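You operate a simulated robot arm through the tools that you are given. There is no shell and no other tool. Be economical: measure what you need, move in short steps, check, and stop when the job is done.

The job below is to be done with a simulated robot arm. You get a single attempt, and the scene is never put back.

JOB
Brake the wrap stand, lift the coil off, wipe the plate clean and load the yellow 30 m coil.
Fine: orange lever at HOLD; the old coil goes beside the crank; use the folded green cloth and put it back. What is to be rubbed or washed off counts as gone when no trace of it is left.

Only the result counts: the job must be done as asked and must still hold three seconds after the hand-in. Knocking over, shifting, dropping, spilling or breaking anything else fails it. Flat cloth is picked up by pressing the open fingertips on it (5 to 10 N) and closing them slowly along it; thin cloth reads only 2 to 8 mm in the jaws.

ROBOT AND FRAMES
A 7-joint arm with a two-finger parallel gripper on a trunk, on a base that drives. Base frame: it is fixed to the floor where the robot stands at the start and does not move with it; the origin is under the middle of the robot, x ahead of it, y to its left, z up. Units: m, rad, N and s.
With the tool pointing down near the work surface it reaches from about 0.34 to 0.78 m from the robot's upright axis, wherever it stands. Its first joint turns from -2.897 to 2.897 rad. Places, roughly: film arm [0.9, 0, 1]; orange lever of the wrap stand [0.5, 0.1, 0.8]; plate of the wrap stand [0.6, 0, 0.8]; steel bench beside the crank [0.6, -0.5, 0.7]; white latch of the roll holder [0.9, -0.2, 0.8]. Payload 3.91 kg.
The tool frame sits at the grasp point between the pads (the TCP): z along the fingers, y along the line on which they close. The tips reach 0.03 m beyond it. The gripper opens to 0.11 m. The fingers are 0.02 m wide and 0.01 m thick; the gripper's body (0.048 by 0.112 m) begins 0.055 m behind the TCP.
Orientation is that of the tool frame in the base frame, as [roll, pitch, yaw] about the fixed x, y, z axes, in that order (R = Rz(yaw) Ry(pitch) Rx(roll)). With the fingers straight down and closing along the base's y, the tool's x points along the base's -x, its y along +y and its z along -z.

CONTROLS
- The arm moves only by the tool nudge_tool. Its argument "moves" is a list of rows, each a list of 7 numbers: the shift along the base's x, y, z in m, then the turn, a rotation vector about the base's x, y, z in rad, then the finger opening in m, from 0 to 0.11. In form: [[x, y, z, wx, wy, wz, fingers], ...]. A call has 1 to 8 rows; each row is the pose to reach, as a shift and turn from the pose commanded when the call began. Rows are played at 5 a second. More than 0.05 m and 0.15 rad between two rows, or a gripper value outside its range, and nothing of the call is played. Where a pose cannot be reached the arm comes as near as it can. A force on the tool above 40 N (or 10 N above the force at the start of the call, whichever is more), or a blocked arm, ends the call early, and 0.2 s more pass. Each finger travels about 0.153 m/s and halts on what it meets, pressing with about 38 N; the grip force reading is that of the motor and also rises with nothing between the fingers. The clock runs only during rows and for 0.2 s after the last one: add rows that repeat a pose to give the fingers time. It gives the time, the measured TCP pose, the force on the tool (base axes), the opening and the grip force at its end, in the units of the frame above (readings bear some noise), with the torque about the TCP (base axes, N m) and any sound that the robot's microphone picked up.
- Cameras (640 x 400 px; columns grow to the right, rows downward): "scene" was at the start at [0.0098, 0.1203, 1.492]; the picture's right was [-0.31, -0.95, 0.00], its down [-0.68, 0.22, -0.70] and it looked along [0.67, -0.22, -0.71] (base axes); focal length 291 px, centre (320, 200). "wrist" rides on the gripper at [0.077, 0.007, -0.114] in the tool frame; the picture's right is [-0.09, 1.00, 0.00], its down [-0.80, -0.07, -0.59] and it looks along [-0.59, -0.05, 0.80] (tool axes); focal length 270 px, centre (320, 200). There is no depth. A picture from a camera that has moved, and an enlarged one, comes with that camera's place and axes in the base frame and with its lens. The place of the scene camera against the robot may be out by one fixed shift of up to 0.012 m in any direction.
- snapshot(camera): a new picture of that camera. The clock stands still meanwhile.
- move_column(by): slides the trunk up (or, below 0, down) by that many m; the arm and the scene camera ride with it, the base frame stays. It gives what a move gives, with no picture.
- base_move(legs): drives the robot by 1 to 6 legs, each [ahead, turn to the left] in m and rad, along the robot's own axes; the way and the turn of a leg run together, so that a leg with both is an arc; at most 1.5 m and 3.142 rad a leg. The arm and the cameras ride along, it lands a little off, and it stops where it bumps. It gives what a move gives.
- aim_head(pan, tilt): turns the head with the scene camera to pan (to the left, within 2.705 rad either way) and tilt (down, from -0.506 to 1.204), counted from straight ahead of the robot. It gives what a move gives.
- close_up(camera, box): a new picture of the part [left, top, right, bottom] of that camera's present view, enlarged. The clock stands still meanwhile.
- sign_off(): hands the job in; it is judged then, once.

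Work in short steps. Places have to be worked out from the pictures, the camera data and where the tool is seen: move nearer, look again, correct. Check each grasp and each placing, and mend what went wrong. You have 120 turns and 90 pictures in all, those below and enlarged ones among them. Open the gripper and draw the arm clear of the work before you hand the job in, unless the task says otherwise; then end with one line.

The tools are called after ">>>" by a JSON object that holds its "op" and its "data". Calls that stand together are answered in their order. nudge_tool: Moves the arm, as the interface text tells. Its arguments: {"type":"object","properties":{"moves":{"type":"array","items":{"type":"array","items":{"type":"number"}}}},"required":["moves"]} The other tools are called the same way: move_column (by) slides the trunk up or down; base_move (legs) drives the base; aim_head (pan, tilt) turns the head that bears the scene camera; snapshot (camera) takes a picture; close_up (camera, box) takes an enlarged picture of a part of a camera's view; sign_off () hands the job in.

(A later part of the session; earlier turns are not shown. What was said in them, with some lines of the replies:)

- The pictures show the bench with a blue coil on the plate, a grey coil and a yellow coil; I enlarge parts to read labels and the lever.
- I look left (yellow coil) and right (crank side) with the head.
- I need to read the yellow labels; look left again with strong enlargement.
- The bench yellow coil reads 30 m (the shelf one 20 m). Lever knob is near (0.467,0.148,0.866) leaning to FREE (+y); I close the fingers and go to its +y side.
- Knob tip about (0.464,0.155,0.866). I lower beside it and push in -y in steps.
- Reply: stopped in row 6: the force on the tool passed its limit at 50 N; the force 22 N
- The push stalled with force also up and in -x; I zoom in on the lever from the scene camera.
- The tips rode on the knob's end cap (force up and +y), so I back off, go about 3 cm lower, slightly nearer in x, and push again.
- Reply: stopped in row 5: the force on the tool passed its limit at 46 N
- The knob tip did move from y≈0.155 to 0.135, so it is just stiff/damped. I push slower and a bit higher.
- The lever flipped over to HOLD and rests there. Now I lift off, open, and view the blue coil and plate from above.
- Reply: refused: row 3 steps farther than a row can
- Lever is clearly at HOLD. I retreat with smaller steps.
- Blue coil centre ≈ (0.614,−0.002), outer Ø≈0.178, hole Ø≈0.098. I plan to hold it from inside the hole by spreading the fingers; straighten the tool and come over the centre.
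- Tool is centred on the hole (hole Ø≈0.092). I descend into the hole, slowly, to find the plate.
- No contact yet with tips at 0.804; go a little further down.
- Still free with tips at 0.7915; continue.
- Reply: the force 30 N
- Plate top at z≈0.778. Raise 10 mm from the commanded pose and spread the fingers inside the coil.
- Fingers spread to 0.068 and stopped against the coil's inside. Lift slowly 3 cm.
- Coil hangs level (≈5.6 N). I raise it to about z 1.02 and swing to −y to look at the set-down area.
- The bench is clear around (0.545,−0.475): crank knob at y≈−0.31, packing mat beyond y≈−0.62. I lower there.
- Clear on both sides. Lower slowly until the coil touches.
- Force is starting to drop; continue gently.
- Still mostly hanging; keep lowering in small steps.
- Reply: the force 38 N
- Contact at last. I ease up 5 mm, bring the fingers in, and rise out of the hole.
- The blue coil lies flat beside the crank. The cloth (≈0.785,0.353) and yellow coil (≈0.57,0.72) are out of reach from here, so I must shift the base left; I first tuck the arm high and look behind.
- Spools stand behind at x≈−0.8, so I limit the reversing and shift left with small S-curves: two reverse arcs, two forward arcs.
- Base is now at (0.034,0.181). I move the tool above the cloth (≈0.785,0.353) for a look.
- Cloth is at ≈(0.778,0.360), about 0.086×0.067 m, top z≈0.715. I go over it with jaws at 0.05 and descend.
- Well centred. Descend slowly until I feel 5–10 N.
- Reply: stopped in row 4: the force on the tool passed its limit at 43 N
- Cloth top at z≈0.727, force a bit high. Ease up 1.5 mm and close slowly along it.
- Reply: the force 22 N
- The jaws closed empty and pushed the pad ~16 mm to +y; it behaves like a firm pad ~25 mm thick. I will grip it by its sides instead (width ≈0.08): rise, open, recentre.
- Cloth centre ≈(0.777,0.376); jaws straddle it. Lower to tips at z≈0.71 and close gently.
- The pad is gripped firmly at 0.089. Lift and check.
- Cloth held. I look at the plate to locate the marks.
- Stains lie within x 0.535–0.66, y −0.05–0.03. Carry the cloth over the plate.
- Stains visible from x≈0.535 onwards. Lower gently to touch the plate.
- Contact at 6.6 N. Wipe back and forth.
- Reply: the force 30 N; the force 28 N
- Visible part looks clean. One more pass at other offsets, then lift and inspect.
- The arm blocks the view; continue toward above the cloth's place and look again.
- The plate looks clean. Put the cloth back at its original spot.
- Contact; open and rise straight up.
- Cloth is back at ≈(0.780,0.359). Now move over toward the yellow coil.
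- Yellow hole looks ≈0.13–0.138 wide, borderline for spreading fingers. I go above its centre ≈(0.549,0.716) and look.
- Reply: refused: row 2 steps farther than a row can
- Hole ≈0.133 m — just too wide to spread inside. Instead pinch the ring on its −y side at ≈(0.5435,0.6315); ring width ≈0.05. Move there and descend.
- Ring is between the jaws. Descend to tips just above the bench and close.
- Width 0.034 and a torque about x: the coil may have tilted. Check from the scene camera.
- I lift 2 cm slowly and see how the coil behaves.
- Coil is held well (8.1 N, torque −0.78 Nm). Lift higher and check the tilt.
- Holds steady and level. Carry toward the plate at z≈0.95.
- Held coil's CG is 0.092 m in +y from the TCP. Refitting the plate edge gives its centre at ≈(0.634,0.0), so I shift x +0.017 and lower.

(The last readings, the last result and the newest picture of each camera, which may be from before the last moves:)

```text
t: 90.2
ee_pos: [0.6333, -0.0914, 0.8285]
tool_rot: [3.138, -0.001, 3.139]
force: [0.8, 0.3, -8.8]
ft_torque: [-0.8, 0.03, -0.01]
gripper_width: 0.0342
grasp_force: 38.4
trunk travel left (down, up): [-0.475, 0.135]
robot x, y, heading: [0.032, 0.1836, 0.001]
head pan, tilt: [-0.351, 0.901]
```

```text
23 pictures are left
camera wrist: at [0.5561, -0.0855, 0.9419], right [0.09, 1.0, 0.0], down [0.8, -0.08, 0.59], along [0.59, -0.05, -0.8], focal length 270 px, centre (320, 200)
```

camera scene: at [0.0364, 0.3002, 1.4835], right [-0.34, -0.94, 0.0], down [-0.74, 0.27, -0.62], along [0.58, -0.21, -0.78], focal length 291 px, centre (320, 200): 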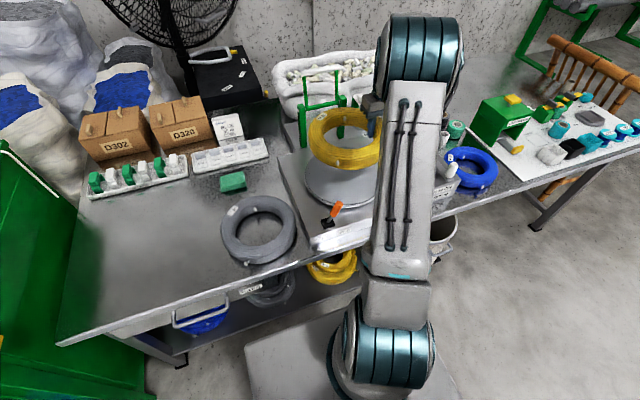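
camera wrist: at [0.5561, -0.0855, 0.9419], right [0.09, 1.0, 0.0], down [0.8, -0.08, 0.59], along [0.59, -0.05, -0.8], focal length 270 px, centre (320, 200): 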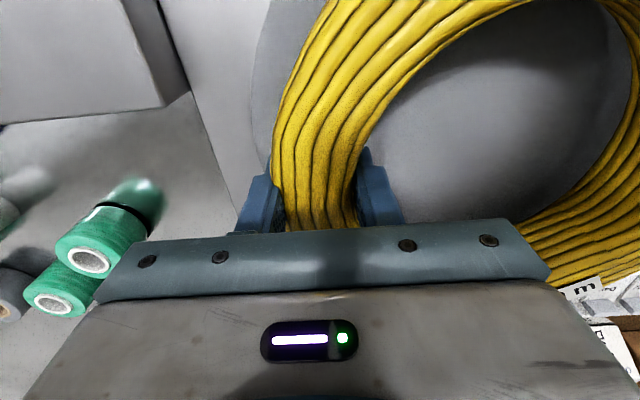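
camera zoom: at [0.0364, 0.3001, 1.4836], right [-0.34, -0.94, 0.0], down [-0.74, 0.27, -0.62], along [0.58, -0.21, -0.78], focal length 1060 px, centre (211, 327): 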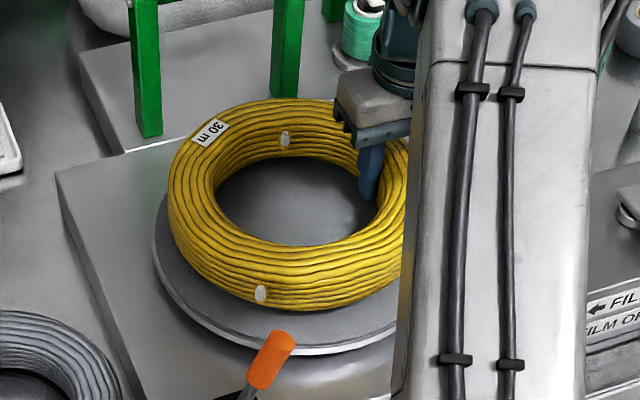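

Coil is centred over the plate. Lower gently until it rests.

>>> {"op": "nudge_tool", "data": {"moves": [[0, 0, -0.004, 0, 0, 0, 0.02], [0, 0, -0.008, 0, 0, 0, 0.02], [0, 0, -0.011, 0, 0, 0, 0.02], [0, 0, -0.014, 0, 0, 0, 0.02]]}}

```text
t: 91.2
ee_pos: [0.6319, -0.0901, 0.8139]
tool_rot: [3.137, 0.0, 3.139]
force: [0.4, 0.3, -8.4]
ft_torque: [-0.82, 0.03, -0.03]
gripper_width: 0.0343
grasp_force: 38.2
trunk travel left (down, up): [-0.475, 0.135]
robot x, y, heading: [0.0325, 0.1811, -0.001]
head pan, tilt: [-0.351, 0.901]
```

>>> {"op": "nudge_tool", "data": {"moves": [[0, 0, -0.002, 0, 0, 0, 0.02], [0, 0, -0.004, 0, 0, 0, 0.02], [0, 0, -0.005, 0, 0, 0, 0.02]]}}

>>> {"op": "close_up", "data": {"camera": "scene", "box": [270, 110, 430, 220]}}

```text
t: 92.0
ee_pos: [0.6334, -0.09, 0.8135]
tool_rot: [3.14, 0.005, 3.139]
force: [0.3, -0.9, 16.9]
ft_torque: [-0.24, 1.08, 0.06]
gripper_width: 0.0342
grasp_force: 37.5
trunk travel left (down, up): [-0.475, 0.135]
robot x, y, heading: [0.0302, 0.1805, 0.002]
head pan, tilt: [-0.351, 0.901]
```

```text
3.64 times, centred on (350, 165) of scene
camera zoom: at [0.034, 0.3012, 1.4838], right [-0.34, -0.94, 0.0], down [-0.74, 0.27, -0.62], along [0.58, -0.21, -0.78], focal length 1060 px, centre (211, 327)
```

zoom: 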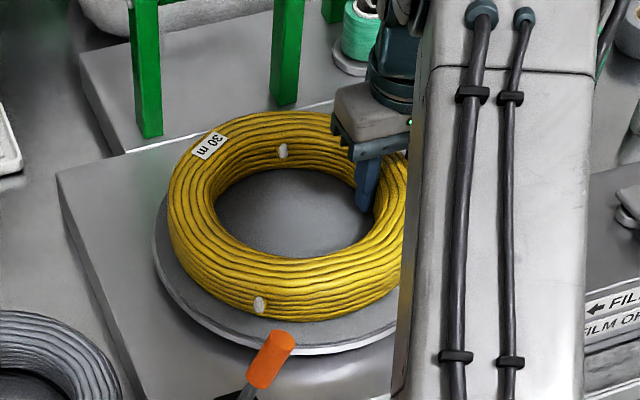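

It rests on the plate, nicely centred. Relieve the pressure, open, and rise.

>>> {"op": "nudge_tool", "data": {"moves": [[0, 0, 0.003, 0, 0, 0, 0.02], [0, 0, 0.003, 0, 0, 0, 0.045], [0, 0, 0.003, 0, 0, 0, 0.07], [0, 0, 0.003, 0, 0, 0, 0.085], [0, 0, 0.003, 0, 0, 0, 0.085], [0, 0, 0.04, 0, 0, 0, 0.085], [0, 0, 0.085, 0, 0, 0, 0.085], [0, 0, 0.13, 0, 0, 0, 0.085]]}}

>>> {"op": "snapshot", "data": {"camera": "wrist"}}

```text
t: 93.8
ee_pos: [0.6317, -0.0888, 0.9408]
tool_rot: [3.138, 0.002, 3.138]
force: [-0.9, 0.5, 0.4]
ft_torque: [0.0, 0.02, 0.0]
gripper_width: 0.0851
grasp_force: 0.1
trunk travel left (down, up): [-0.475, 0.135]
robot x, y, heading: [0.0291, 0.1829, -0.004]
head pan, tilt: [-0.351, 0.901]
```

```text
21 pictures are left
camera wrist: at [0.5557, -0.0826, 1.055], right [0.09, 1.0, 0.0], down [0.8, -0.08, 0.59], along [0.59, -0.05, -0.8], focal length 270 px, centre (320, 200)
```

wrist: 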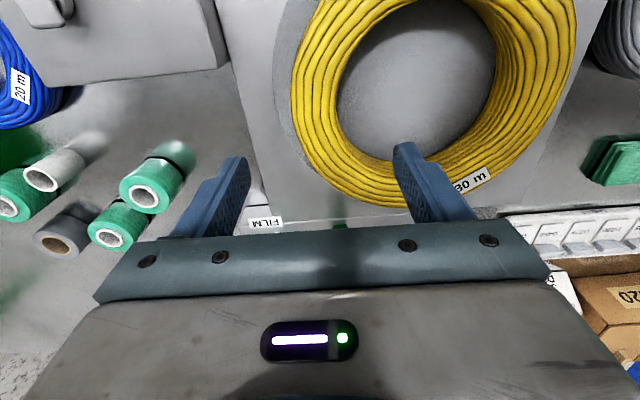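

Released. Move up and centre for an overhead check of the coil on the plate.

>>> {"op": "nudge_tool", "data": {"moves": [[-0.01, 0.02, 0.04, 0, 0, 0, 0.1], [-0.02, 0.05, 0.07, 0, 0, 0, 0.11], [-0.03, 0.088, 0.09, 0, 0, 0, 0.11], [-0.035, 0.088, 0.13, 0, 0, 0, 0.11]]}}

>>> {"op": "snapshot", "data": {"camera": "wrist"}}

```text
t: 94.8
ee_pos: [0.5969, -0.0004, 1.0701]
tool_rot: [3.138, 0.0, 3.139]
force: [-0.1, 0.0, -0.1]
ft_torque: [-0.02, -0.02, 0.01]
gripper_width: 0.1101
grasp_force: 0.2
trunk travel left (down, up): [-0.475, 0.135]
robot x, y, heading: [0.0328, 0.1799, 0.003]
head pan, tilt: [-0.351, 0.901]
```

```text
20 pictures are left
camera wrist: at [0.5203, 0.0039, 1.1851], right [0.09, 1.0, 0.0], down [0.8, -0.08, 0.59], along [0.59, -0.05, -0.8], focal length 270 px, centre (320, 200)
```

wrist: 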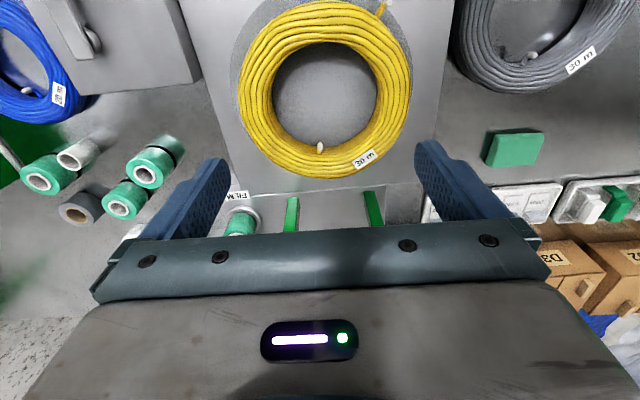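

Coil centre ≈(0.625,0.004) against plate centre ≈(0.63,0.00). Take a close-up and a full scene view with the arm moved off left to verify everything.

>>> {"op": "close_up", "data": {"camera": "wrist", "box": [200, 0, 456, 200]}}

>>> {"op": "nudge_tool", "data": {"moves": [[-0.03, 0.04, 0, 0, 0, 0, 0.11], [-0.06, 0.08, 0, 0, 0, 0, 0.11], [-0.09, 0.12, 0, 0, 0, 0, 0.11], [-0.12, 0.16, 0, 0, 0, 0, 0.11], [-0.14, 0.2, 0, 0, 0, 0, 0.11], [-0.14, 0.245, 0, 0, 0, 0, 0.11], [-0.14, 0.29, 0, 0, 0, 0, 0.11], [-0.14, 0.335, 0, 0, 0, 0, 0.11]]}}

>>> {"op": "snapshot", "data": {"camera": "scene"}}

>>> {"op": "close_up", "data": {"camera": "scene", "box": [280, 110, 440, 230]}}

```text
2.00 times, centred on (328, 100) of wrist
camera zoom: at [0.5203, 0.0039, 1.1851], right [0.09, 1.0, 0.0], down [0.8, -0.08, 0.59], along [0.59, -0.05, -0.8], focal length 541 px, centre (304, 400)
```

zoom: 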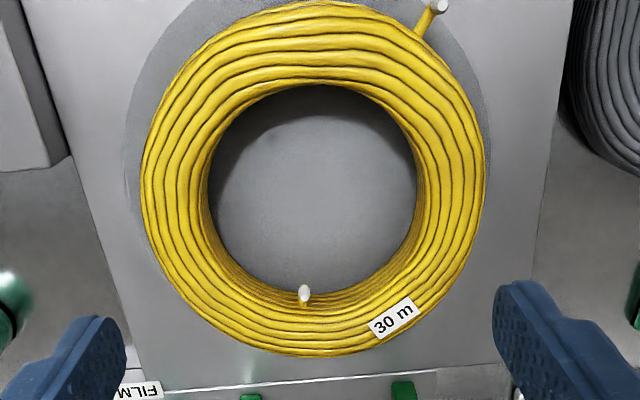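

```text
t: 96.6
ee_pos: [0.4588, 0.3343, 1.0703]
tool_rot: [3.138, 0.0, 3.138]
force: [-0.2, -0.1, -0.2]
ft_torque: [0.06, -0.02, 0.0]
gripper_width: 0.1101
grasp_force: 0.1
trunk travel left (down, up): [-0.475, 0.135]
robot x, y, heading: [0.0317, 0.1828, 0.001]
head pan, tilt: [-0.351, 0.901]
```

```text
18 pictures are left
camera scene: at [0.0356, 0.3011, 1.4835], right [-0.34, -0.94, 0.0], down [-0.74, 0.27, -0.62], along [0.58, -0.21, -0.78], focal length 291 px, centre (320, 200)
```

scene: 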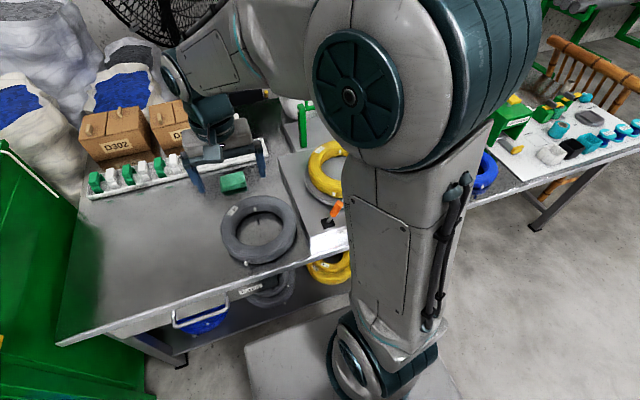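

```text
3.33 times, centred on (360, 170) of scene
camera zoom: at [0.0356, 0.3011, 1.4835], right [-0.34, -0.94, 0.0], down [-0.74, 0.27, -0.62], along [0.58, -0.21, -0.78], focal length 971 px, centre (187, 300)
```

zoom: 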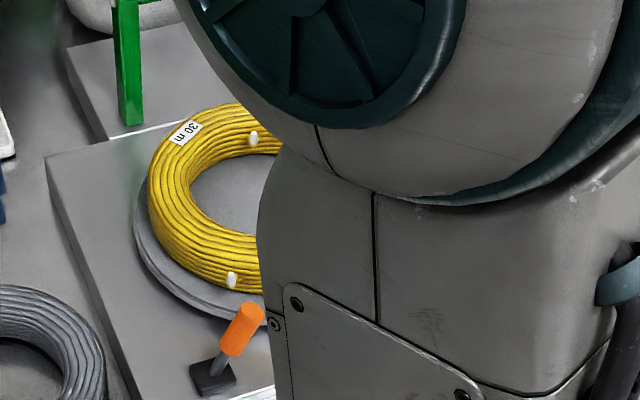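

Everything checks out: lever at HOLD, plate clean, yellow 30 m coil centred on the plate, blue coil beside the crank, cloth back in place, arm clear and open. I hand in.

>>> {"op": "sign_off", "data": {}}

```text
The job is handed in.
```

The job is handed in: the lever is at HOLD, the blue 20 m coil lies flat beside the crank, the plate shows no trace of the blue marks, the green cloth is back within a few millimetres of where it was, and the yellow 30 m coil sits centred on the plate to within about 5 mm.
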